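You operate a simulated robot arm through the tools that you are given. There is no shell and no other tool. Be economical: measure what you need, move in short steps, check, and stop when the job is done.

The job below is to be done with a simulated robot arm. You get a single attempt, and the scene is never put back.

JOB
Hang both loose templates on the pegs marked with their size.
Fine: shut the open drawer and lock the red slider with the gauge lever.

It is judged by the outcome, as a careful person would: the job done as asked, and still so three seconds after it is handed in. It fails if anything else is knocked over, pushed out of place, dropped, spilled or broken.

ROBOT AND FRAMES
A 7-joint arm with a two-finger gripper, on a carriage that runs on a rail from [0.006, -1.19] to [-0.006, 1.19] (x, y) and turns from -2.321 to 3.491 rad about z. Base frame: it is fixed where the carriage stands at the start and does not move with it; the origin is on the floor, on the carriage's upright axis, x ahead of it, y to its left, z up; the surface under the hand at the start is at about z = 0.86. Units: m, rad, N and s.
Its first joint turns from -2.601 to 2.601 rad. Places, roughly: cradle lever [0.6, 0.4, 0.9]; gauge lever [0.9, 0.8, 0.9]; left counter drawer [0.6, 0.7, 0.7]. Payload 2.45 kg.
Tool frame: the origin (TCP) lies between the finger pads and is the grasp point; the fingertips stand 0.026 m ahead of it; z points along the fingers, y is the line along which they close. The gripper opens to 0.096 m. The gripper's body begins 0.069 m behind the TCP.
Orientation is that of the tool frame in the base frame, as a unit quaternion [x, y, z, w]. With the fingers straight down and closing along the base's y, the tool's x points along the base's -x, its y along +y and its z along -z.

CONTROLS
- The arm moves only by the tool step_arm. Its argument "commands" is a list of rows, each a list of 3 entries, a list of its own where there are three numbers: the opening, from 0 (shut) to 1 (fully open), then the shift along the base's x, y, z in m, then the turn, a rotation vector about the base's x, y, z in rad. In form: [[fingers, [tx, ty, tz], [ax, ay, az]], ...]. A call has 1 to 10 rows; each row shifts and turns the commanded pose from where the row before left it. Each row takes 0.2 s and may step no farther than 0.05 m and 0.15 rad from the row before; otherwise, or with a gripper value out of range, the whole call is refused. Where a pose cannot be reached the arm comes as near as it can. A force on the tool above 40 N (or 10 N above the force at the start of the call, whichever is more), or a blocked arm, ends the call early, and 0.2 s more pass. Each finger halts on what it meets, pressing with about 37 N; the grip force reading is that of the motor and also rises with nothing between the fingers. The clock runs only during rows and for 0.2 s after the last one: add rows that do not move to give the fingers time. The reply holds the time, the measured pose of the TCP, the force on the tool along the base axes, the opening and the grip force, in the units named above and with some noise, with the torque about the TCP (base axes, N m) and any sound that the robot's microphone picked up.
- Cameras (640 x 400 px; columns grow to the right, rows downward): "scene" is now at [0.0397, 0.1961, 1.6832]; the picture's right is [0.27, -0.96, 0.00], its down [-0.57, -0.16, -0.81] and it looks along [0.78, 0.22, -0.59] (base axes); focal length 278 px, centre (320, 200). "wrist" rides on the gripper at [0.082, 0.003, -0.098] in the tool frame; the picture's right is [-0.04, 1.00, 0.00], its down [-0.73, -0.03, -0.68] and it looks along [-0.68, -0.03, 0.73] (tool axes); focal length 256 px, centre (320, 200). There is no depth. A picture from a camera that has moved, and an enlarged one, comes with that camera's place and axes in the base frame and with its lens.
- get_image(camera): a new picture of that camera. No time passes.
- lift_body(by): slides the trunk up (or, below 0, down) by that many m; the arm and the scene camera ride with it, the base frame stays. It gives what a move gives, with no picture.
- base_move(legs): drives the robot by 1 to 6 legs, each [ahead, left, turn to the left] in m, m and rad, along the robot's own axes; the way and the turn of a leg run together, so that a leg with both is an arc; at most 1.5 m and 3.142 rad a leg. The arm and the cameras ride along, it lands a little off, and it stops where it bumps. It keeps to its track: a leg is cut to what the track allows. It gives what a move gives.
- aim_head(pan, tilt): turns the head with the scene camera to pan (to the left, within 2.705 rad either way) and tilt (down, from -0.506 to 1.204), counted from straight ahead of the robot. It gives what a move gives.
- close_up(camera, box): a new picture of the part [left, top, right, bottom] of that camera's present view, enlarged. No time passes.
- sign_off(): hands the job in; it is judged then, once.

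Go step by step. Nothing tells you exact positions but the pictures and the camera data: compare them with the known pose of the tool, close in by small moves and look again before you grip or let go. The budget is 120 turns and 90 pictures, counting those below and the enlarged ones. Unless the task says otherwise, let go and move clear before handing in, and close with one line.

The tools are called after ">>>" as name(argument=value, ...) on one line, values as JSON. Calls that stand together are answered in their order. step_arm: Moves the arm, as the interface text tells. Its arguments: {"type":"object","properties":{"commands":{"type":"array","items":{"type":"array"}}},"required":["commands"]} The other tools are called the same way: lift_body (by) slides the trunk up or down; base_move (legs) drives the base; aim_head (pan, tilt) turns the head that bears the scene camera; get_image (camera) takes a picture; close_up (camera, box) takes an enlarged picture of a part of a camera's view; sign_off () hands the job in.

At the start:

```text
t: 0.0
position: [0.7179, 0.2513, 0.9993]
ee_rot: [0.0, 1.0, 0.001, 0.0]
force: [-1.0, -0.4, 0.9]
wrist_torque: [-0.03, 0.01, 0.0]
finger_gap: 0.0959
finger_force: 0.1
trunk travel left (down, up): [-0.675, 0.035]
robot x, y, heading: [-0.0052, 0.0035, 0.001]
head pan, tilt: [0.272, 0.635]
```

scene: 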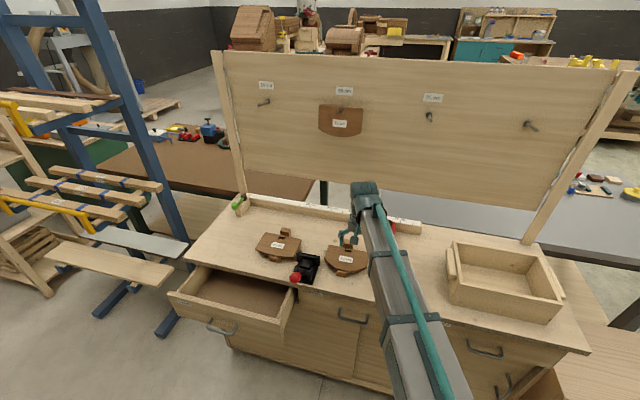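
wrist: 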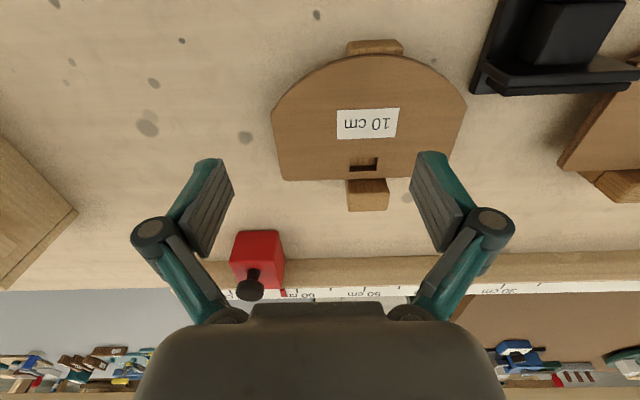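

I see a bench with two loose templates, an upright board with labelled pegs, an open drawer on the left, and a red slider on a rail along the back. I'll take enlarged views to read the labels and see the parts.

>>> close_up(camera="scene", box=[220, 50, 620, 180])

>>> close_up(camera="scene", box=[160, 180, 440, 355])

>>> close_up(camera="wrist", box=[220, 20, 640, 300])

```text
1.60 times, centred on (420, 115) of scene
camera zoom: at [0.0397, 0.1961, 1.6832], right [0.27, -0.96, 0.0], down [-0.57, -0.16, -0.81], along [0.78, 0.22, -0.59], focal length 446 px, centre (160, 336)
```

zoom: 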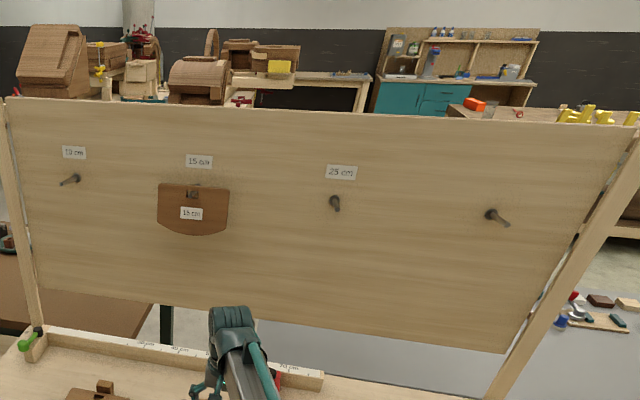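

```text
2.29 times, centred on (300, 268) of scene
camera zoom: at [0.0397, 0.1961, 1.6832], right [0.27, -0.96, 0.0], down [-0.57, -0.16, -0.81], along [0.78, 0.22, -0.59], focal length 637 px, centre (366, 46)
```

zoom: 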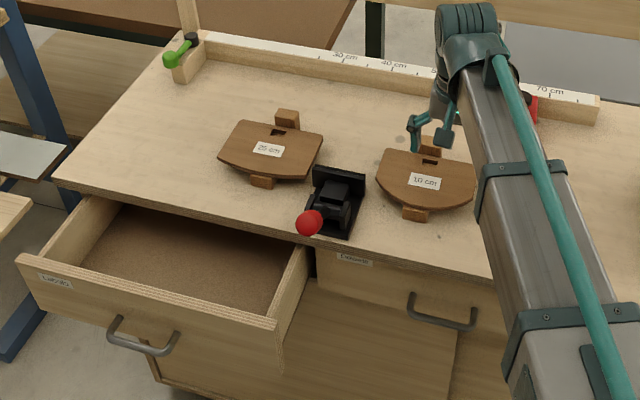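

```text
1.43 times, centred on (430, 160) of wrist
camera zoom: at [0.6385, 0.2544, 1.0973], right [0.04, 1.0, 0.0], down [0.73, -0.03, 0.68], along [0.68, -0.03, -0.73], focal length 366 px, centre (163, 257)
```

zoom: 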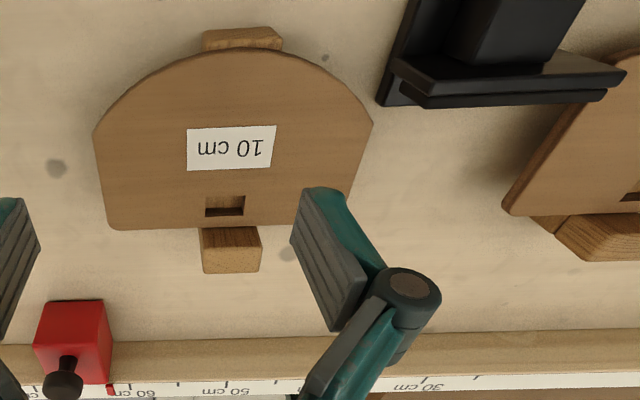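

The loose templates read 25 cm (left) and 10 cm (right), and each lies on a wooden strip. I need to know how thick they are, how high they sit and what the strip and pegs look like, so I'll zoom in more.

>>> close_up(camera="scene", box=[240, 220, 390, 300])

>>> close_up(camera="scene", box=[240, 70, 390, 150])

>>> close_up(camera="scene", box=[400, 80, 550, 160])

```text
4.27 times, centred on (315, 260) of scene
camera zoom: at [0.0397, 0.1961, 1.6832], right [0.27, -0.96, 0.0], down [-0.57, -0.16, -0.81], along [0.78, 0.22, -0.59], focal length 1188 px, centre (341, -56)
```

zoom: 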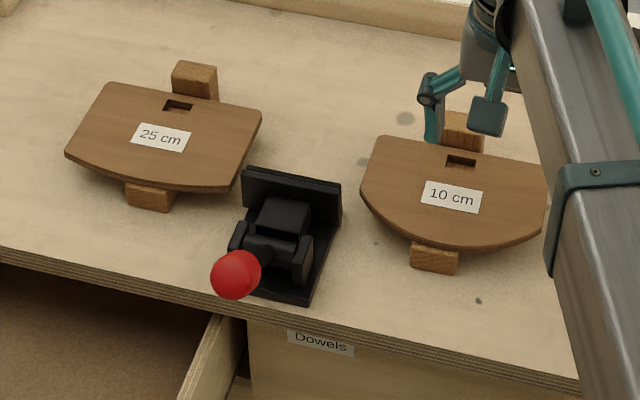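

```text
4.27 times, centred on (315, 110) of scene
camera zoom: at [0.0397, 0.1961, 1.6832], right [0.27, -0.96, 0.0], down [-0.57, -0.16, -0.81], along [0.78, 0.22, -0.59], focal length 1188 px, centre (341, 584)
```

zoom: 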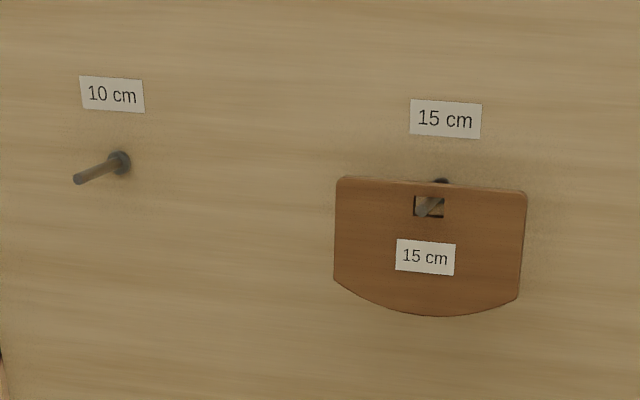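

```text
4.27 times, centred on (475, 120) of scene
camera zoom: at [0.0397, 0.1961, 1.6832], right [0.27, -0.96, 0.0], down [-0.57, -0.16, -0.81], along [0.78, 0.22, -0.59], focal length 1188 px, centre (-341, 541)
```

zoom: 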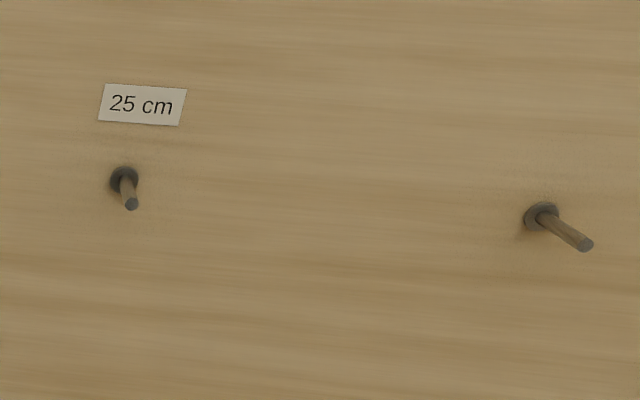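

The templates are plates about 0.165 m wide with a slot near the far edge. The pegs stick out about 0.09 m from the board and rise slightly. I plan to pinch a plate at its near-right edge with the tool pointing forward-left and tilted down. First I'll slide the base right, turn the tool, and look from the side.

>>> base_move(legs=[[0, -0.3, 0]])

>>> step_arm(commands=[[0.3, [0, 0, 0.01], [0.1072, -0.0444, -0.0697]], [0.3, [0, 0, 0.01], [0.1072, -0.0444, -0.0697]], [0.3, [0, 0, 0.01], [0.1072, -0.0444, -0.0697]], [0.3, [0, 0, 0.01], [0.1072, -0.0444, -0.0697]], [0.3, [0, 0, 0], [0.1072, -0.0444, -0.0697]], [0.3, [0, 0, 0], [0.1072, -0.0444, -0.0697]], [0.3, [0, 0, 0], [0.1072, -0.0444, -0.0697]], [0.3, [0, 0, 0], [0.1072, -0.0444, -0.0697]], [0.3, [0, 0, 0], [0.1072, -0.0444, -0.0697]], [0.3, [0, 0, 0], [0.1072, -0.0444, -0.0697]]])

>>> get_image(camera="scene")

>>> get_image(camera="wrist")

```text
t: 2.0
position: [0.7215, -0.0542, 1.0]
ee_rot: [0.002, 1.0, 0.0, 0.001]
force: [0.1, 0.8, -0.4]
wrist_torque: [0.02, -0.01, -0.02]
finger_gap: 0.0958
finger_force: 0.0
trunk travel left (down, up): [-0.675, 0.035]
robot x, y, heading: [0.0006, -0.3037, 0.002]
head pan, tilt: [0.272, 0.635]
```

```text
t: 4.2
position: [0.7199, -0.0537, 1.0391]
ee_rot: [0.324, 0.779, 0.496, 0.205]
force: [-0.9, 0.1, 0.3]
wrist_torque: [0.0, -0.02, -0.04]
finger_gap: 0.0285
finger_force: 0.1
trunk travel left (down, up): [-0.675, 0.035]
robot x, y, heading: [0.0015, -0.2975, -0.002]
head pan, tilt: [0.272, 0.635]
```

```text
81 pictures are left
camera scene: at [0.042, -0.105, 1.6832], right [0.27, -0.96, 0.0], down [-0.57, -0.16, -0.81], along [0.78, 0.21, -0.59], focal length 278 px, centre (320, 200)
```

scene: 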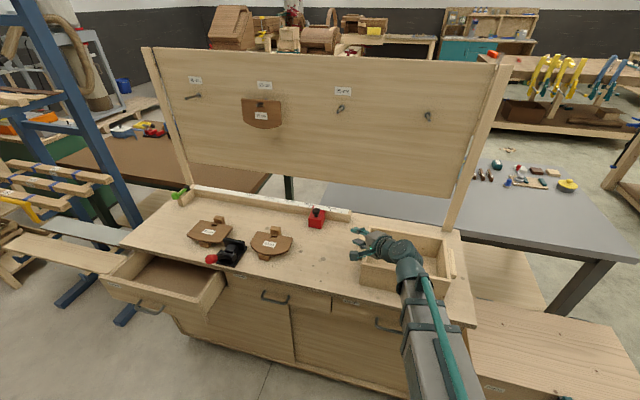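

```text
80 pictures are left
camera wrist: at [0.6027, -0.0572, 1.0841], right [0.33, 0.27, 0.91], down [0.07, -0.96, 0.26], along [0.94, -0.02, -0.34], focal length 256 px, centre (320, 200)
```

wrist: 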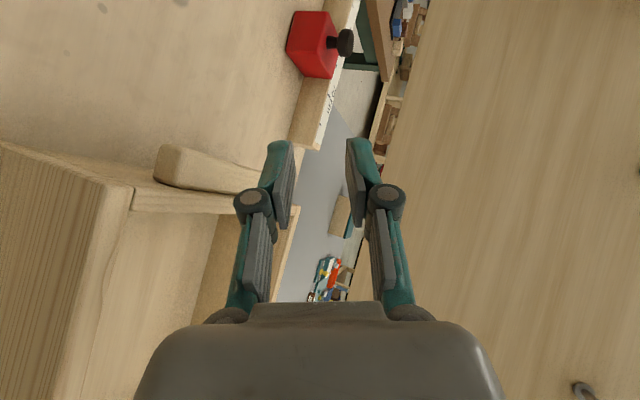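

The tool is turned and unobstructed. The scene camera has shifted 0.30 m, so I can triangulate. I'll enlarge the pegs and the templates from here.

>>> close_up(camera="scene", box=[170, 60, 370, 160])

>>> close_up(camera="scene", box=[160, 175, 360, 275])

```text
3.20 times, centred on (270, 110) of scene
camera zoom: at [0.042, -0.105, 1.6832], right [0.27, -0.96, 0.0], down [-0.57, -0.16, -0.81], along [0.78, 0.21, -0.59], focal length 891 px, centre (480, 488)
```

zoom: 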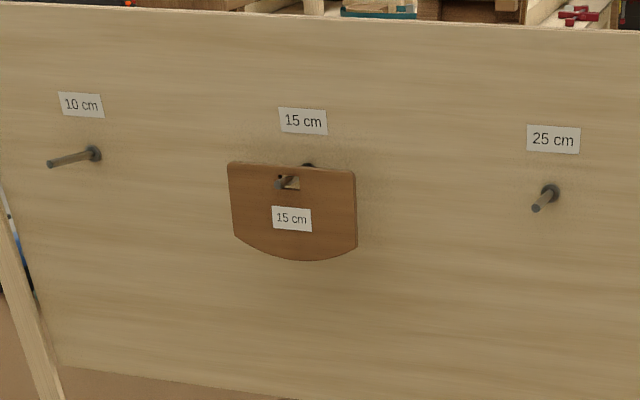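

```text
3.20 times, centred on (260, 225) of scene
camera zoom: at [0.042, -0.105, 1.6832], right [0.27, -0.96, 0.0], down [-0.57, -0.16, -0.81], along [0.78, 0.21, -0.59], focal length 891 px, centre (512, 120)
```

zoom: 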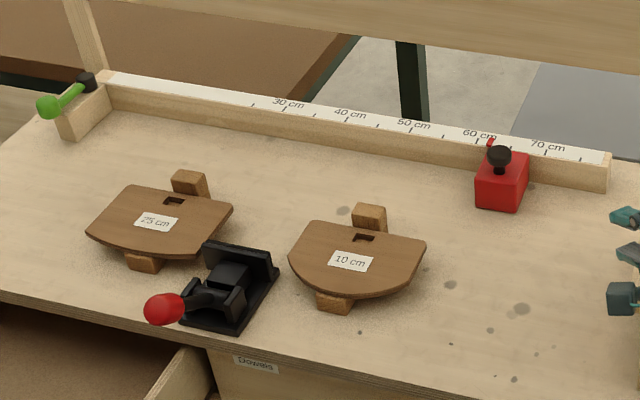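

Triangulation puts the pegs at x 0.96 (tip) to 1.04 (base) and z 1.36. The 10 cm peg is at y≈0.683 and the 25 cm peg at y≈0.090. The 10 cm plate spans x 0.69–0.80 and y 0.21–0.375. I'll bring the tool near its right corner and look at it from the side.

>>> step_arm(commands=[[0.3, [-0.01, 0.04, 0], [0, 0, 0]], [0.3, [-0.01, 0.04, 0], [0, 0, 0]], [0.3, [-0.02, 0.03, -0.02], [0, 0, 0]], [0.3, [-0.02, 0.02, -0.03], [0, 0, 0]], [0.3, [0, 0.01, -0.03], [0, 0, 0]], [0.3, [0, 0.01, -0.02], [0, 0, 0]]])

>>> get_image(camera="wrist")

>>> close_up(camera="scene", box=[180, 180, 380, 305])

```text
t: 5.7
position: [0.6623, 0.0983, 0.9411]
ee_rot: [0.324, 0.779, 0.497, 0.204]
force: [-0.6, -0.4, 0.1]
wrist_torque: [0.02, 0.0, 0.0]
finger_gap: 0.0288
finger_force: 0.1
trunk travel left (down, up): [-0.675, 0.035]
robot x, y, heading: [0.0051, -0.3011, -0.001]
head pan, tilt: [0.272, 0.635]
```

```text
77 pictures are left
camera wrist: at [0.5444, 0.0933, 0.9835], right [0.33, 0.27, 0.9], down [0.08, -0.96, 0.26], along [0.94, -0.02, -0.34], focal length 256 px, centre (320, 200)
```

wrist: 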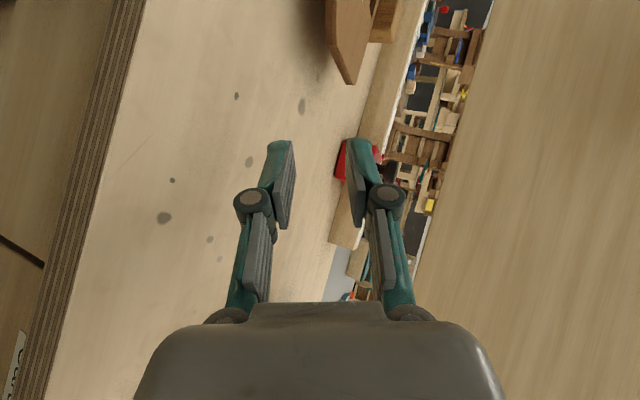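

```text
3.20 times, centred on (280, 242) of scene
camera zoom: at [0.0422, -0.1048, 1.6832], right [0.27, -0.96, 0.0], down [-0.57, -0.16, -0.8], along [0.78, 0.21, -0.59], focal length 891 px, centre (448, 64)
```

zoom: 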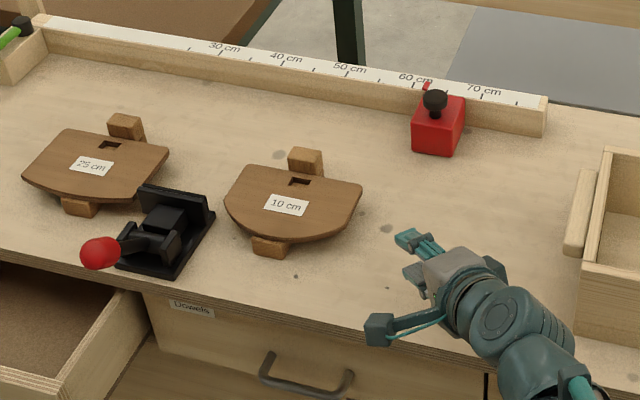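

The plate top seems to be at z≈0.887. I'll move a little closer and lower to see the gap underneath.

>>> step_arm(commands=[[0.3, [-0.01, 0.03, -0.015], [0, 0, 0]], [0.3, [-0.01, 0.03, -0.015], [0, 0, 0]]])

>>> get_image(camera="wrist")

```text
t: 6.2
position: [0.6414, 0.1568, 0.9115]
ee_rot: [0.324, 0.779, 0.497, 0.204]
force: [-0.3, -0.1, 0.2]
wrist_torque: [0.03, 0.0, 0.0]
finger_gap: 0.0287
finger_force: 0.1
trunk travel left (down, up): [-0.675, 0.035]
robot x, y, heading: [0.0002, -0.2982, -0.005]
head pan, tilt: [0.272, 0.635]
```

```text
75 pictures are left
camera wrist: at [0.523, 0.1536, 0.9552], right [0.33, 0.27, 0.9], down [0.07, -0.96, 0.26], along [0.94, -0.02, -0.34], focal length 256 px, centre (320, 200)
```

wrist: 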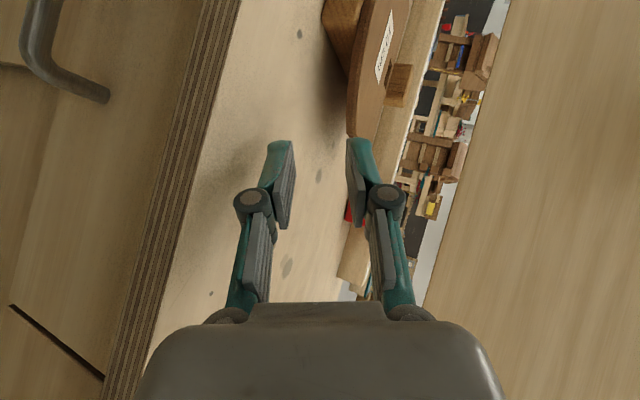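

>>> close_up(camera="wrist", box=[260, 0, 460, 160])

```text
2.50 times, centred on (360, 80) of wrist
camera zoom: at [0.523, 0.1536, 0.9552], right [0.33, 0.27, 0.9], down [0.07, -0.96, 0.26], along [0.94, -0.02, -0.34], focal length 640 px, centre (220, 500)
```

zoom: 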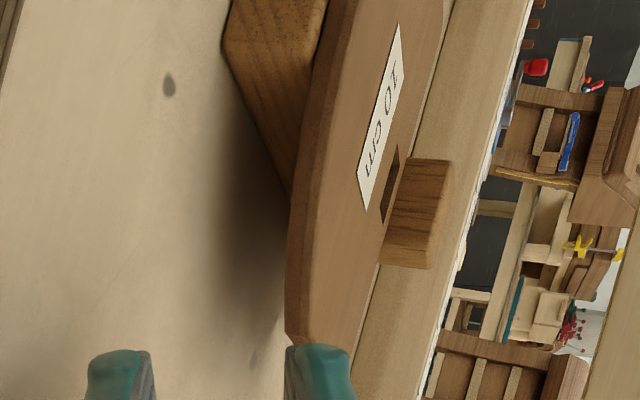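

The gap under the plate is about 0.03 m and the plate is about 0.01 m thick. I'll flatten the tilt to about 15°, open to about 0.043 m, and line up in front of the near-right edge.

>>> step_arm(commands=[[0.45, [0.03, 0.0, 0.005], [0.062, -0.062, 0]], [0.45, [0.03, 0.008, -0.01], [0.062, -0.062, 0]], [0.45, [0.0, 0.0, -0.004], [0, 0, 0]]])

>>> get_image(camera="wrist")

>>> close_up(camera="scene", box=[220, 210, 340, 285])

```text
t: 7.0
position: [0.7023, 0.1637, 0.9038]
ee_rot: [0.305, 0.733, 0.563, 0.232]
force: [0.1, 0.3, 0.2]
wrist_torque: [-0.01, -0.01, 0.04]
finger_gap: 0.043
finger_force: 0.0
trunk travel left (down, up): [-0.675, 0.035]
robot x, y, heading: [0.0025, -0.3012, -0.01]
head pan, tilt: [0.272, 0.635]
```

```text
73 pictures are left
camera wrist: at [0.5792, 0.1568, 0.9314], right [0.21, 0.15, 0.96], down [0.05, -0.99, 0.15], along [0.98, 0.02, -0.22], focal length 256 px, centre (320, 200)
```

wrist: 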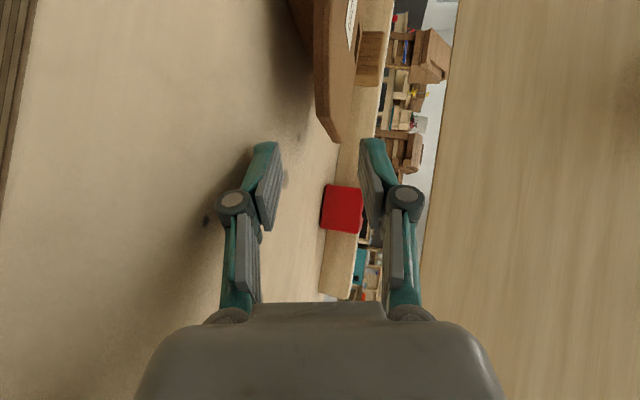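

```text
5.33 times, centred on (280, 248) of scene
camera zoom: at [0.0421, -0.105, 1.6832], right [0.27, -0.96, 0.0], down [-0.57, -0.16, -0.81], along [0.78, 0.21, -0.59], focal length 1485 px, centre (533, -53)
```

zoom: 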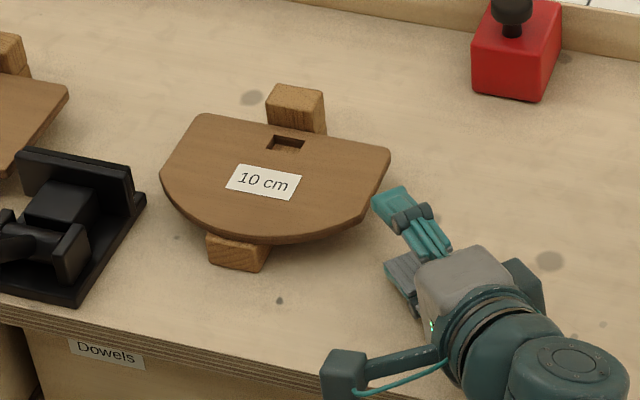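

The plate top is at about 0.893, and behind it the rest has a stop block about 0.917 high. The fingers straddle the plate's height, so I'll advance along the approach direction.

>>> step_arm(commands=[[0.45, [0.018, 0.019, -0.001], [0, 0, 0]], [0.45, [0.018, 0.019, 0], [0, 0, 0]], [0.45, [0.014, 0.015, 0], [0, 0, 0]]])

>>> get_image(camera="wrist")

>>> close_up(camera="scene", box=[220, 210, 340, 285])

```text
t: 7.8
position: [0.7537, 0.2194, 0.9005]
ee_rot: [0.305, 0.733, 0.563, 0.232]
force: [-0.1, -0.2, -0.4]
wrist_torque: [0.02, 0.01, 0.07]
finger_gap: 0.0431
finger_force: 0.1
trunk travel left (down, up): [-0.675, 0.035]
robot x, y, heading: [0.0031, -0.3015, -0.003]
head pan, tilt: [0.272, 0.635]
```

```text
71 pictures are left
camera wrist: at [0.6305, 0.2108, 0.9286], right [0.21, 0.15, 0.96], down [0.05, -0.99, 0.15], along [0.98, 0.02, -0.22], focal length 256 px, centre (320, 200)
```

wrist: 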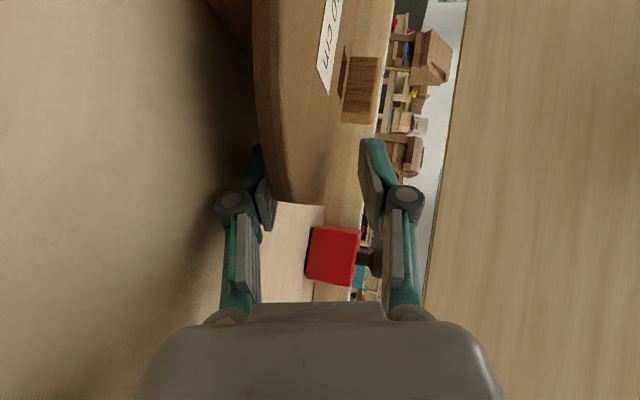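

```text
5.33 times, centred on (280, 248) of scene
camera zoom: at [0.0422, -0.1048, 1.6831], right [0.27, -0.96, 0.0], down [-0.57, -0.16, -0.81], along [0.78, 0.21, -0.59], focal length 1485 px, centre (533, -53)
```

zoom: 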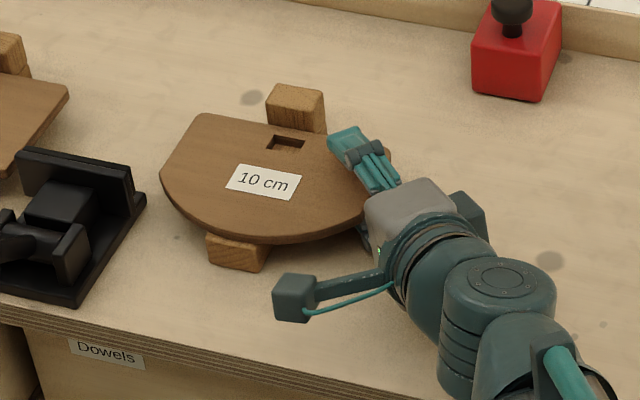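

The plate is between the fingers, with the lower finger underneath. I'll close while lowering slightly to centre on the plate.

>>> step_arm(commands=[[0.35, [0, 0, -0.003], [0, 0, 0]], [0.25, [0, 0, -0.003], [0, 0, 0]], [0.15, [0, 0, -0.002], [0, 0, 0]], [0.0, [0, 0, 0], [0, 0, 0]], [0.0, [0, 0, 0], [0, 0, 0]], [0.0, [0, 0, 0], [0, 0, 0]]])

>>> get_image(camera="wrist")

```text
t: 9.2
position: [0.7516, 0.2176, 0.895]
ee_rot: [0.304, 0.732, 0.564, 0.232]
force: [6.3, 3.1, 25.4]
wrist_torque: [1.45, -1.22, -0.19]
finger_gap: 0.0193
finger_force: 37.0
trunk travel left (down, up): [-0.675, 0.035]
robot x, y, heading: [0.0021, -0.3014, -0.002]
head pan, tilt: [0.272, 0.635]
```

```text
69 pictures are left
camera wrist: at [0.6281, 0.209, 0.9224], right [0.21, 0.15, 0.97], down [0.05, -0.99, 0.14], along [0.98, 0.02, -0.22], focal length 256 px, centre (320, 200)
```

wrist: 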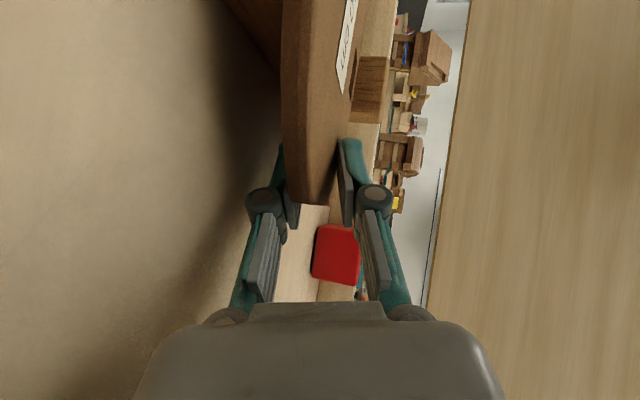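

The plate is held but not yet flat against the pads: the gap is 0.019 m and the tool is being pushed up. I'll raise gently so it can settle.

>>> step_arm(commands=[[0.0, [0, 0, 0.004], [0, 0, 0]], [0.0, [0, 0, 0.004], [0, 0, 0]], [0.0, [0, 0, 0.004], [0, 0, 0]], [0.0, [0, 0, 0.0], [0, 0, 0]]])

>>> get_image(camera="wrist")

>>> close_up(camera="scene", box=[220, 210, 340, 285])

```text
t: 10.2
position: [0.7505, 0.2177, 0.9045]
ee_rot: [0.306, 0.733, 0.563, 0.231]
force: [3.5, 0.8, 12.1]
wrist_torque: [1.12, -0.54, -0.23]
finger_gap: 0.0144
finger_force: 37.0
trunk travel left (down, up): [-0.675, 0.035]
robot x, y, heading: [0.0035, -0.2966, -0.001]
head pan, tilt: [0.272, 0.635]
```

```text
68 pictures are left
camera wrist: at [0.6278, 0.2093, 0.9329], right [0.21, 0.15, 0.96], down [0.05, -0.99, 0.15], along [0.98, 0.02, -0.22], focal length 256 px, centre (320, 200)
```

wrist: 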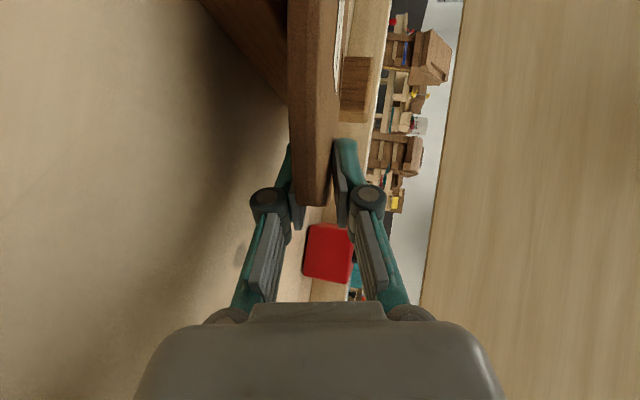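

```text
5.33 times, centred on (280, 248) of scene
camera zoom: at [0.0411, -0.1059, 1.6833], right [0.27, -0.96, 0.0], down [-0.57, -0.16, -0.81], along [0.78, 0.21, -0.59], focal length 1485 px, centre (533, -53)
```

zoom: 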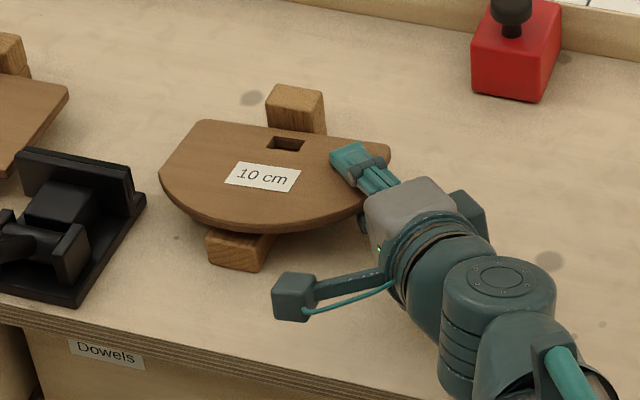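

It is settling. I'll keep lifting, easing back slightly from the stop block.

>>> step_arm(commands=[[0.0, [0, 0, 0.005], [0, 0, 0]], [0.0, [-0.002, 0, 0.006], [0, 0, 0]], [0.0, [-0.002, 0, 0.008], [0, 0, 0]], [0.0, [-0.002, 0, 0.01], [0, 0, 0]], [0.0, [0, 0, 0.02], [0, 0, 0]], [0.0, [0, 0, 0.03], [0, 0, 0]]])

>>> get_image(camera="wrist")

>>> close_up(camera="scene", box=[200, 190, 360, 290])

```text
t: 11.7
position: [0.7449, 0.2177, 0.9828]
ee_rot: [0.304, 0.733, 0.563, 0.232]
force: [-0.6, 0.1, -0.8]
wrist_torque: [-0.04, -0.01, 0.01]
finger_gap: 0.0093
finger_force: 36.9
trunk travel left (down, up): [-0.675, 0.035]
robot x, y, heading: [0.0045, -0.2971, -0.005]
head pan, tilt: [0.272, 0.635]
```

```text
66 pictures are left
camera wrist: at [0.6234, 0.2093, 1.011], right [0.21, 0.15, 0.96], down [0.05, -0.99, 0.15], along [0.98, 0.02, -0.22], focal length 256 px, centre (320, 200)
```

wrist: 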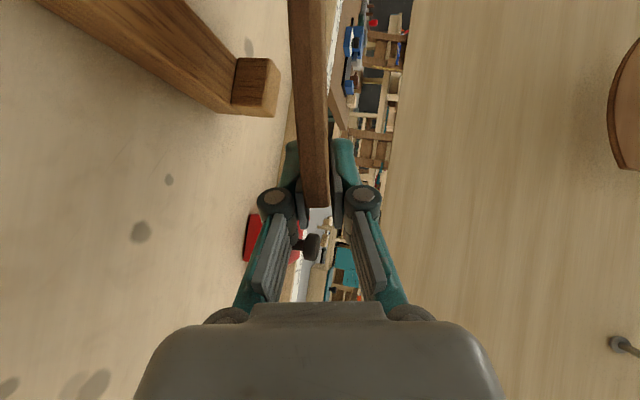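

```text
4.00 times, centred on (280, 240) of scene
camera zoom: at [0.042, -0.105, 1.6831], right [0.27, -0.96, 0.0], down [-0.57, -0.16, -0.81], along [0.78, 0.21, -0.59], focal length 1114 px, centre (480, 40)
```

zoom: 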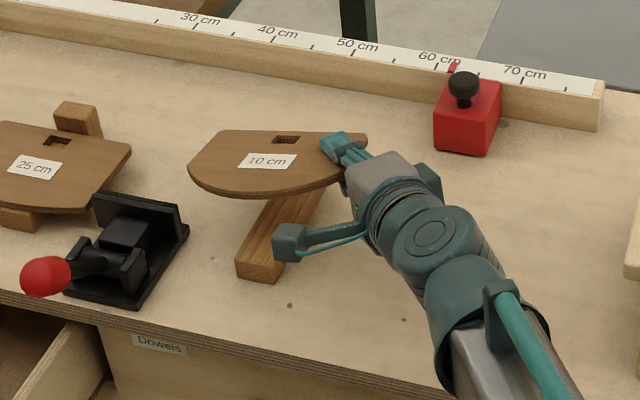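

The 10 cm plate is clear of its rest and firmly held (9.3 mm thick). I'll raise it and roll it upright, with the slot edge up and the label facing me.

>>> step_arm(commands=[[0.0, [-0.015, -0.01, 0.04], [0.0926, -0.0926, 0]], [0.0, [-0.015, -0.01, 0.04], [0.0926, -0.0926, 0]], [0.0, [-0.015, -0.01, 0.04], [0, -0.1428, 0]], [0.0, [-0.015, -0.01, 0.04], [0, -0.1428, 0]], [0.0, [-0.015, -0.01, 0.04], [0, -0.1428, 0]], [0.0, [-0.015, -0.01, 0.02], [0, -0.1428, 0]], [0.0, [0, 0, 0], [0, -0.1428, 0]], [0.0, [0, 0, 0], [0, -0.1428, 0]]])

>>> get_image(camera="scene")

```text
t: 13.4
position: [0.6535, 0.1577, 1.2021]
ee_rot: [-0.025, 0.482, 0.707, 0.518]
force: [0.1, -0.4, -0.2]
wrist_torque: [-0.08, -0.01, 0.0]
finger_gap: 0.0096
finger_force: 37.4
trunk travel left (down, up): [-0.675, 0.035]
robot x, y, heading: [0.0016, -0.3015, -0.002]
head pan, tilt: [0.272, 0.635]
```

```text
64 pictures are left
camera scene: at [0.0424, -0.1048, 1.6831], right [0.27, -0.96, 0.0], down [-0.57, -0.16, -0.8], along [0.78, 0.21, -0.59], focal length 278 px, centre (320, 200)
```

scene: 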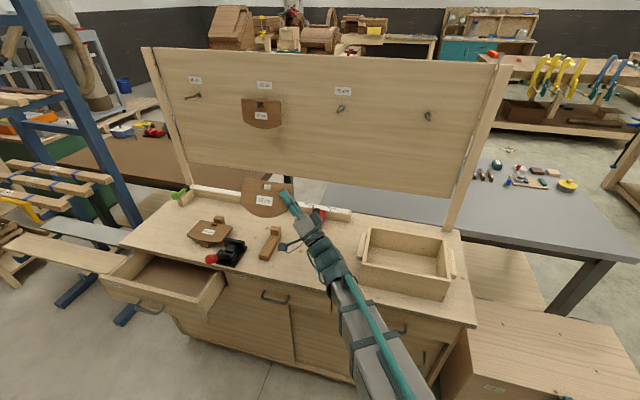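

The roll is going smoothly. I'll finish the last 41° and check.

>>> step_arm(commands=[[0.0, [0, 0, 0.01], [0, -0.1428, 0]], [0.0, [0, 0, 0.01], [0, -0.1428, 0]], [0.0, [0, 0, 0.01], [0, -0.1428, 0]], [0.0, [0, 0, 0.01], [0, -0.1428, 0]], [0.0, [0, 0, 0.01], [0, -0.1428, 0]], [0.0, [0, 0, 0], [0, 0, 0]]])

>>> get_image(camera="scene")

```text
t: 14.8
position: [0.6545, 0.1592, 1.2536]
ee_rot: [-0.27, 0.271, 0.654, 0.652]
force: [0.0, -0.3, -0.4]
wrist_torque: [-0.11, 0.0, 0.03]
finger_gap: 0.0095
finger_force: 37.5
trunk travel left (down, up): [-0.675, 0.035]
robot x, y, heading: [-0.0, -0.3024, -0.004]
head pan, tilt: [0.272, 0.635]
```

```text
63 pictures are left
camera scene: at [0.0422, -0.1049, 1.6831], right [0.27, -0.96, 0.0], down [-0.57, -0.16, -0.81], along [0.78, 0.21, -0.59], focal length 278 px, centre (320, 200)
```

scene: 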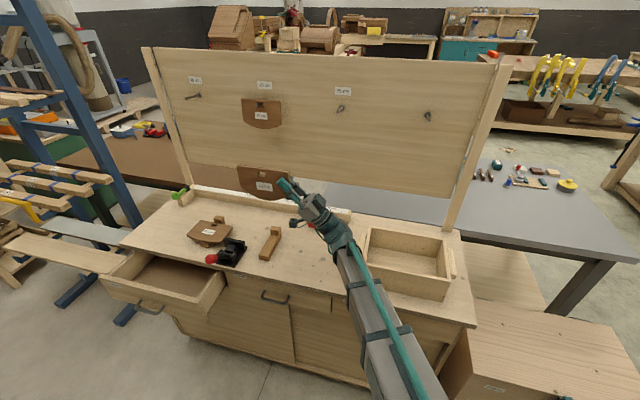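

The plate hangs upright in the grip. I'll drive 0.5 m left so the 10 cm peg is in reach, then look at both the plate and the peg.

>>> base_move(legs=[[0, 0.5, 0]])

>>> step_arm(commands=[[0.0, [0.04, -0.012, 0.01], [0, 0, 0]], [0.0, [0.04, -0.012, 0.01], [0, 0, 0]], [0.0, [0.04, -0.012, 0.01], [0, 0, 0]], [0.0, [0.04, -0.012, 0.01], [0, 0, 0]], [0.0, [0.02, 0, 0.01], [0, 0, 0]], [0.0, [0.0, 0, 0.0], [0, 0, 0]]])

>>> get_image(camera="scene")

>>> get_image(camera="wrist")

```text
t: 17.8
position: [0.6465, 0.6713, 1.2519]
ee_rot: [-0.273, 0.27, 0.659, 0.647]
force: [0.6, -0.1, -1.4]
wrist_torque: [-0.05, -0.02, 0.02]
finger_gap: 0.0097
finger_force: 37.0
trunk travel left (down, up): [-0.675, 0.035]
robot x, y, heading: [-0.0022, 0.2016, 0.009]
head pan, tilt: [0.272, 0.635]
```

```text
t: 19.2
position: [0.826, 0.623, 1.3037]
ee_rot: [-0.272, 0.27, 0.658, 0.647]
force: [0.4, 0.9, -0.5]
wrist_torque: [-0.08, 0.0, 0.0]
finger_gap: 0.0096
finger_force: 37.0
trunk travel left (down, up): [-0.675, 0.035]
robot x, y, heading: [-0.0007, 0.2051, 0.007]
head pan, tilt: [0.272, 0.635]
```

```text
62 pictures are left
camera scene: at [0.0367, 0.3994, 1.6831], right [0.28, -0.96, 0.0], down [-0.57, -0.17, -0.81], along [0.77, 0.22, -0.59], focal length 278 px, centre (320, 200)
```

scene: 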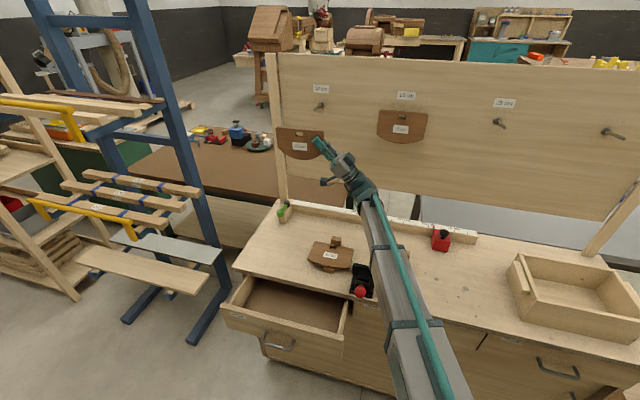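

```text
61 pictures are left
camera wrist: at [0.8232, 0.6114, 1.1762], right [-1.0, -0.04, 0.03], down [0.05, -1.0, 0.04], along [0.03, 0.04, 1.0], focal length 256 px, centre (320, 200)
```

wrist: 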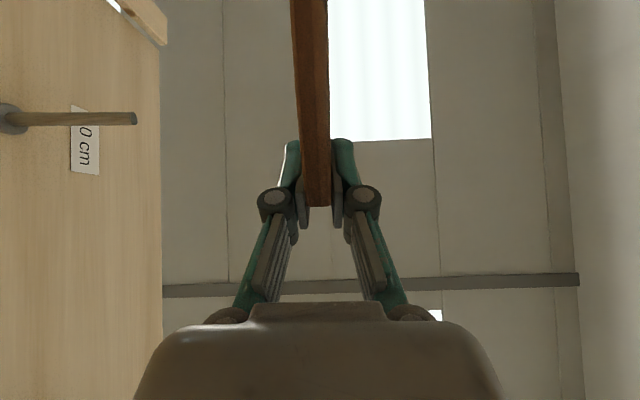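

The wrist camera now looks straight up and shows the peg (tip x≈0.957, y≈0.68) beside the plate edge-on. I'll measure the slot in the scene view.

>>> close_up(camera="scene", box=[260, 85, 380, 160])

```text
5.33 times, centred on (320, 122) of scene
camera zoom: at [0.0367, 0.3994, 1.6831], right [0.28, -0.96, 0.0], down [-0.57, -0.17, -0.81], along [0.77, 0.22, -0.59], focal length 1485 px, centre (320, 613)
```

zoom: 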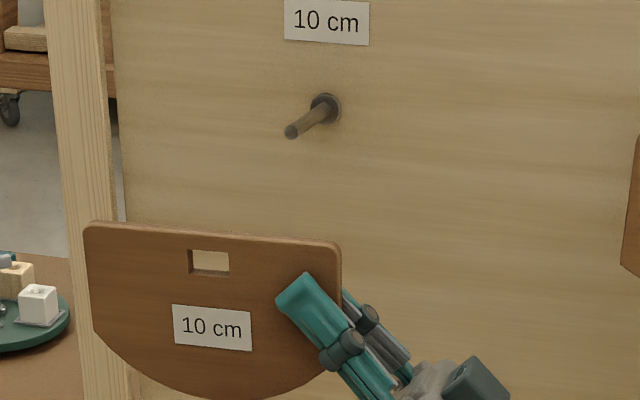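

The slot centre is at about y 0.693, z 1.327 and is about 24×18 mm. The peg tip is at y 0.682, z 1.362. I'll shift the plate to line up, stopping just short of the tip.

>>> step_arm(commands=[[0.0, [0.03, -0.005, 0.017], [0, 0, 0]], [0.0, [0.03, -0.0055, 0.017], [0, 0, 0]], [0.0, [0.03, 0, 0.0], [0, 0, 0]], [0.0, [0.015, 0, 0.0], [0, 0, 0]], [0.0, [0, 0, 0.0], [0, 0, 0]]])

>>> close_up(camera="scene", box=[260, 85, 380, 160])

>>> get_image(camera="wrist")

```text
t: 20.4
position: [0.9291, 0.6116, 1.3371]
ee_rot: [-0.273, 0.27, 0.659, 0.647]
force: [0.2, 0.2, -0.7]
wrist_torque: [-0.1, 0.03, 0.02]
finger_gap: 0.0094
finger_force: 37.2
trunk travel left (down, up): [-0.675, 0.035]
robot x, y, heading: [-0.0028, 0.204, 0.015]
head pan, tilt: [0.272, 0.635]
```

```text
5.33 times, centred on (320, 122) of scene
camera zoom: at [0.0366, 0.3994, 1.6831], right [0.28, -0.96, 0.0], down [-0.57, -0.17, -0.81], along [0.77, 0.22, -0.59], focal length 1485 px, centre (320, 613)
```

zoom: 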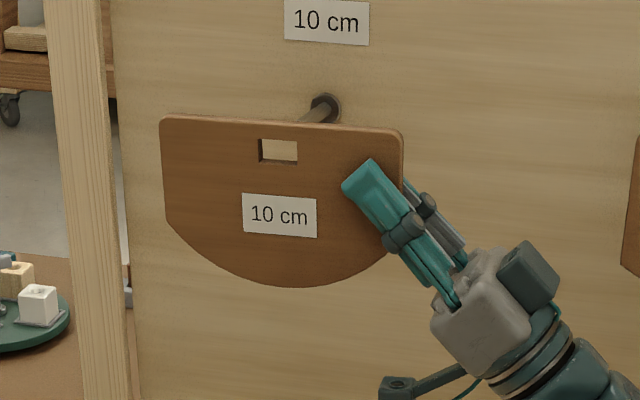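

```text
58 pictures are left
camera wrist: at [0.9277, 0.6005, 1.2093], right [-1.0, -0.04, 0.03], down [0.05, -1.0, 0.04], along [0.03, 0.04, 1.0], focal length 256 px, centre (320, 200)
```

wrist: 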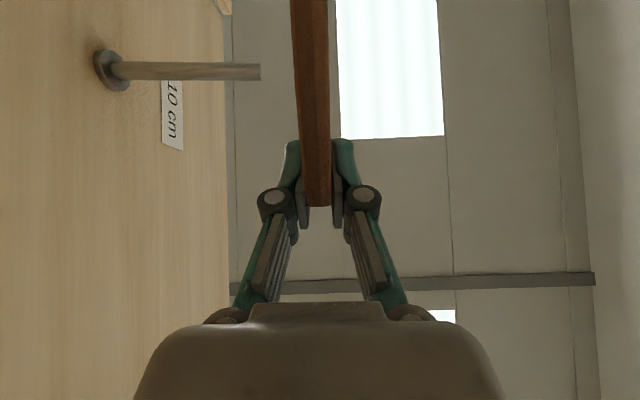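

The slot now lines up with the peg (y 0.681 vs 0.682, z 1.361 vs 1.362). I'll advance slowly, watching the force.

>>> step_arm(commands=[[0.0, [0.015, 0, 0], [0, 0, 0]], [0.0, [0.01, 0, 0.0], [0, 0, 0]], [0.0, [0.01, 0, 0.0], [0, 0, 0]], [0.0, [0.01, 0, 0.0], [0, 0, 0]], [0.0, [0, 0, 0.0], [0, 0, 0]]])

>>> close_up(camera="scene", box=[260, 85, 380, 160])

>>> get_image(camera="wrist")

```text
t: 21.6
position: [0.9759, 0.6131, 1.3363]
ee_rot: [-0.273, 0.27, 0.659, 0.647]
force: [-0.1, -0.2, -0.8]
wrist_torque: [-0.09, 0.02, -0.02]
finger_gap: 0.0096
finger_force: 36.9
trunk travel left (down, up): [-0.675, 0.035]
robot x, y, heading: [-0.0035, 0.2024, 0.015]
head pan, tilt: [0.272, 0.635]
```

```text
5.33 times, centred on (320, 122) of scene
camera zoom: at [0.0367, 0.3994, 1.6831], right [0.28, -0.96, 0.0], down [-0.57, -0.17, -0.81], along [0.77, 0.22, -0.59], focal length 1485 px, centre (320, 613)
```

zoom: 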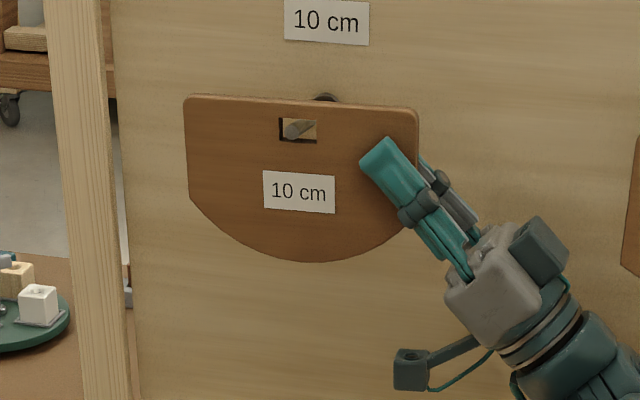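

```text
56 pictures are left
camera wrist: at [0.9738, 0.6013, 1.2082], right [-1.0, -0.04, 0.03], down [0.05, -1.0, 0.04], along [0.03, 0.04, 1.0], focal length 256 px, centre (320, 200)
```

wrist: 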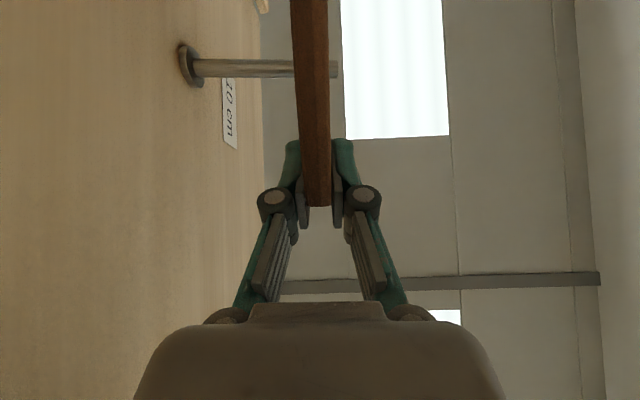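

The peg is through the slot. I'll go a bit deeper, lower so the slot rests on the peg, and open slowly.

>>> step_arm(commands=[[0.0, [0.01, 0, 0], [0, 0, 0]], [0.0, [0.008, 0, 0.0], [0, 0, 0]], [0.0, [0, 0, -0.003], [0, 0, 0]], [0.0, [0, 0, -0.003], [0, 0, 0]], [0.0, [0, 0, 0.0], [0, 0, 0]]])

>>> close_up(camera="scene", box=[260, 85, 380, 160])

```text
t: 22.8
position: [0.9948, 0.6129, 1.3322]
ee_rot: [-0.273, 0.269, 0.659, 0.647]
force: [0.7, 0.2, 0.3]
wrist_torque: [-0.03, -0.01, 0.0]
finger_gap: 0.0097
finger_force: 37.4
trunk travel left (down, up): [-0.675, 0.035]
robot x, y, heading: [0.0003, 0.2061, 0.006]
head pan, tilt: [0.272, 0.635]
```

```text
5.33 times, centred on (320, 122) of scene
camera zoom: at [0.0367, 0.3994, 1.6832], right [0.28, -0.96, 0.0], down [-0.57, -0.17, -0.81], along [0.77, 0.22, -0.59], focal length 1485 px, centre (320, 613)
```

zoom: 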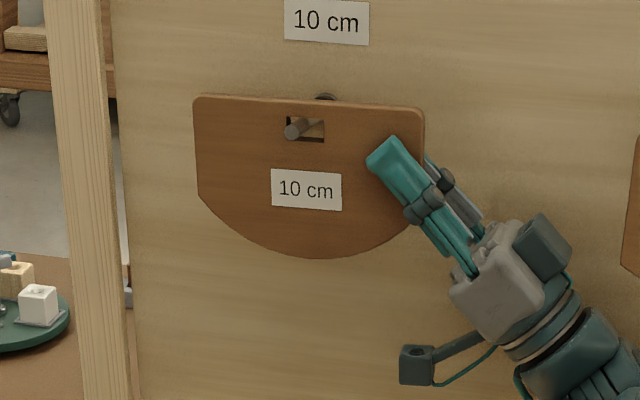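

>>> step_arm(commands=[[0.0, [0, 0, -0.002], [0, 0, 0]], [0.0, [0, 0, -0.001], [0, 0, 0]], [0.15, [0, 0, 0], [0, 0, 0]], [0.25, [0, 0, 0.0], [0, 0, 0]], [0.3, [0, 0, 0], [0, 0, 0]], [0.3, [0, 0, 0], [0, 0, 0]], [0.3, [0, 0, 0], [0, 0, 0]]])

>>> close_up(camera="scene", box=[260, 85, 380, 160])

>>> get_image(camera="wrist")

```text
t: 24.4
position: [0.9942, 0.6134, 1.3266]
ee_rot: [-0.272, 0.27, 0.659, 0.647]
force: [0.2, 0.0, 0.3]
wrist_torque: [0.02, 0.01, 0.0]
finger_gap: 0.0288
finger_force: 0.0
trunk travel left (down, up): [-0.675, 0.035]
robot x, y, heading: [-0.0007, 0.2064, 0.014]
head pan, tilt: [0.272, 0.635]
```

```text
5.33 times, centred on (320, 122) of scene
camera zoom: at [0.0366, 0.3994, 1.6832], right [0.28, -0.96, 0.0], down [-0.57, -0.17, -0.81], along [0.77, 0.22, -0.59], focal length 1485 px, centre (320, 613)
```

zoom: 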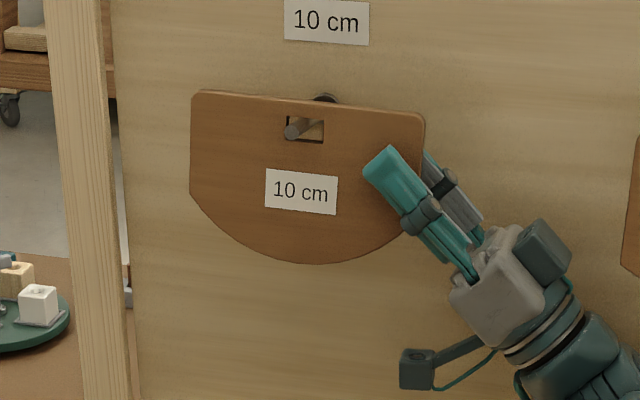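

```text
53 pictures are left
camera wrist: at [0.9922, 0.6012, 1.1996], right [-1.0, -0.04, 0.03], down [0.05, -1.0, 0.04], along [0.03, 0.04, 1.0], focal length 256 px, centre (320, 200)
```

wrist: 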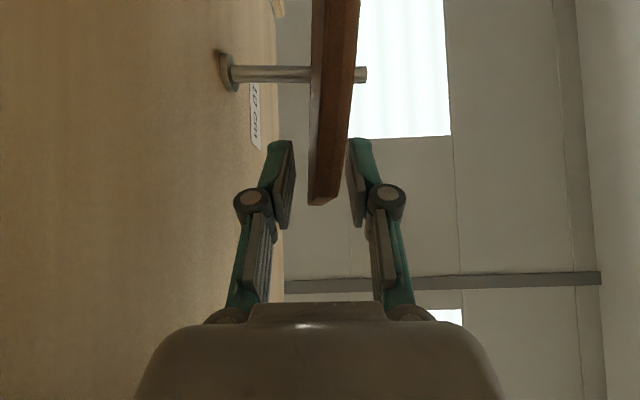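

The plate hangs freely on the peg. I'll withdraw along the tool axis, down and to the right.

>>> step_arm(commands=[[0.3, [0, -0.01, -0.01], [0, 0, 0]], [0.3, [0, -0.02, -0.02], [0, 0, 0]], [0.3, [0, -0.025, -0.025], [0, 0, 0]], [0.3, [-0.03, -0.01, -0.01], [0, 0, 0]], [0.3, [-0.05, 0, 0], [0, 0, 0]], [0.3, [0, 0, 0], [0, 0, 0]]])

>>> close_up(camera="scene", box=[260, 70, 440, 182])

>>> get_image(camera="wrist")

```text
t: 25.8
position: [0.911, 0.5497, 1.2634]
ee_rot: [-0.274, 0.269, 0.659, 0.647]
force: [0.0, -0.3, -0.4]
wrist_torque: [0.02, -0.02, -0.03]
finger_gap: 0.0289
finger_force: 0.0
trunk travel left (down, up): [-0.675, 0.035]
robot x, y, heading: [-0.0025, 0.2049, 0.011]
head pan, tilt: [0.272, 0.635]
```

```text
3.56 times, centred on (350, 126) of scene
camera zoom: at [0.0368, 0.3994, 1.6831], right [0.28, -0.96, 0.0], down [-0.57, -0.17, -0.81], along [0.77, 0.22, -0.59], focal length 990 px, centre (213, 463)
```

zoom: 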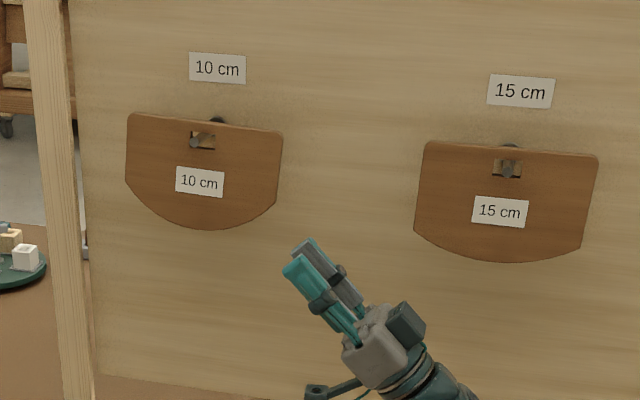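

```text
51 pictures are left
camera wrist: at [0.9087, 0.5381, 1.1352], right [-1.0, -0.04, 0.03], down [0.04, -1.0, 0.04], along [0.03, 0.04, 1.0], focal length 256 px, centre (320, 200)
```

wrist: 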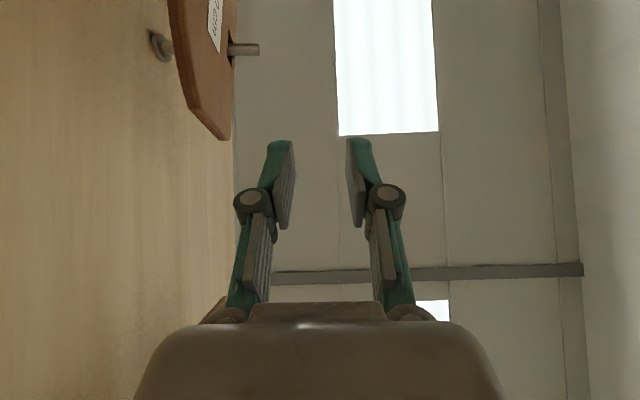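

The 10 cm template hangs just like the 15 cm one. For the 25 cm plate I'll mirror the grip from its near-left corner, since the cradle blocks the right side. First I'll retreat and turn the tool back towards straight down.

>>> step_arm(commands=[[0.3, [-0.05, 0, 0], [0, 0, 0]], [0.3, [-0.05, 0, 0], [0, 0.1428, 0]], [0.3, [-0.05, 0, 0], [0, 0.1428, 0]], [0.3, [-0.04, 0, 0], [0, 0.1428, 0]], [0.3, [0, 0, 0], [0, 0.1428, 0]], [0.3, [0, 0, 0], [0, 0.1428, 0]], [0.3, [0, 0, 0], [0, 0.1428, 0]], [0.3, [0, 0, 0], [0, 0.1428, 0]], [0.3, [0, 0, 0], [0, 0.1428, 0]], [0.3, [0, 0, 0], [0, 0.1428, 0]]])

>>> step_arm(commands=[[0.3, [0, 0, 0], [0, 0.1428, 0]], [0.3, [0, 0, 0], [0, 0.1428, 0]], [0.3, [0, 0, 0], [-0.1235, 0.0511, 0.0511]], [0.3, [0, 0, 0], [-0.1235, 0.0511, 0.0511]], [0.3, [0, 0, 0], [-0.1235, 0.0511, 0.0511]], [0.3, [0, 0, 0], [-0.1235, 0.0511, 0.0511]], [0.3, [0, 0, 0], [-0.1235, 0.0511, 0.0511]], [0.3, [0, 0, 0], [-0.1235, 0.0511, 0.0511]], [0.3, [0, 0, 0], [-0.1235, 0.0511, 0.0511]], [0.3, [0, 0, 0], [-0.1235, 0.0511, 0.0511]]])

>>> step_arm(commands=[[0.3, [0, 0, 0], [-0.1235, 0.0511, 0.0511]], [0.3, [0, 0, 0], [-0.1235, 0.0511, 0.0511]], [0.3, [0, 0, 0], [-0.1235, 0.0511, 0.0511]], [0.3, [0, 0, 0], [-0.1235, 0.0511, 0.0511]]])

>>> get_image(camera="scene")

```text
t: 28.0
position: [0.7234, 0.5481, 1.2625]
ee_rot: [0.177, 0.604, 0.69, 0.357]
force: [-0.3, -0.8, 0.3]
wrist_torque: [-0.01, 0.02, 0.01]
finger_gap: 0.0291
finger_force: 0.1
trunk travel left (down, up): [-0.675, 0.035]
robot x, y, heading: [-0.0007, 0.203, 0.013]
head pan, tilt: [0.272, 0.635]
```

```text
t: 30.2
position: [0.7235, 0.5472, 1.2625]
ee_rot: [0.106, 0.958, 0.248, 0.099]
force: [-0.1, -0.5, 0.2]
wrist_torque: [-0.01, -0.03, -0.02]
finger_gap: 0.0286
finger_force: 0.1
trunk travel left (down, up): [-0.675, 0.035]
robot x, y, heading: [-0.0028, 0.2049, 0.01]
head pan, tilt: [0.272, 0.635]
```

```text
t: 31.2
position: [0.7234, 0.5491, 1.263]
ee_rot: [0.006, 1.0, 0.003, 0.0]
force: [-0.1, 0.1, 0.4]
wrist_torque: [-0.03, 0.02, 0.0]
finger_gap: 0.0284
finger_force: 0.0
trunk travel left (down, up): [-0.675, 0.035]
robot x, y, heading: [-0.0007, 0.2014, 0.013]
head pan, tilt: [0.272, 0.635]
```

```text
50 pictures are left
camera scene: at [0.0368, 0.3998, 1.6831], right [0.28, -0.96, 0.0], down [-0.57, -0.17, -0.8], along [0.77, 0.22, -0.59], focal length 278 px, centre (320, 200)
```

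scene: 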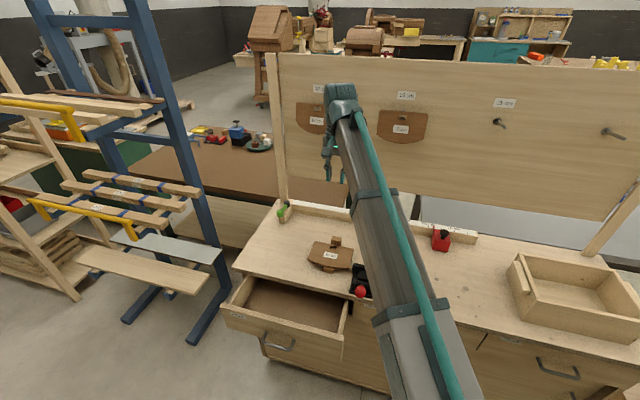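

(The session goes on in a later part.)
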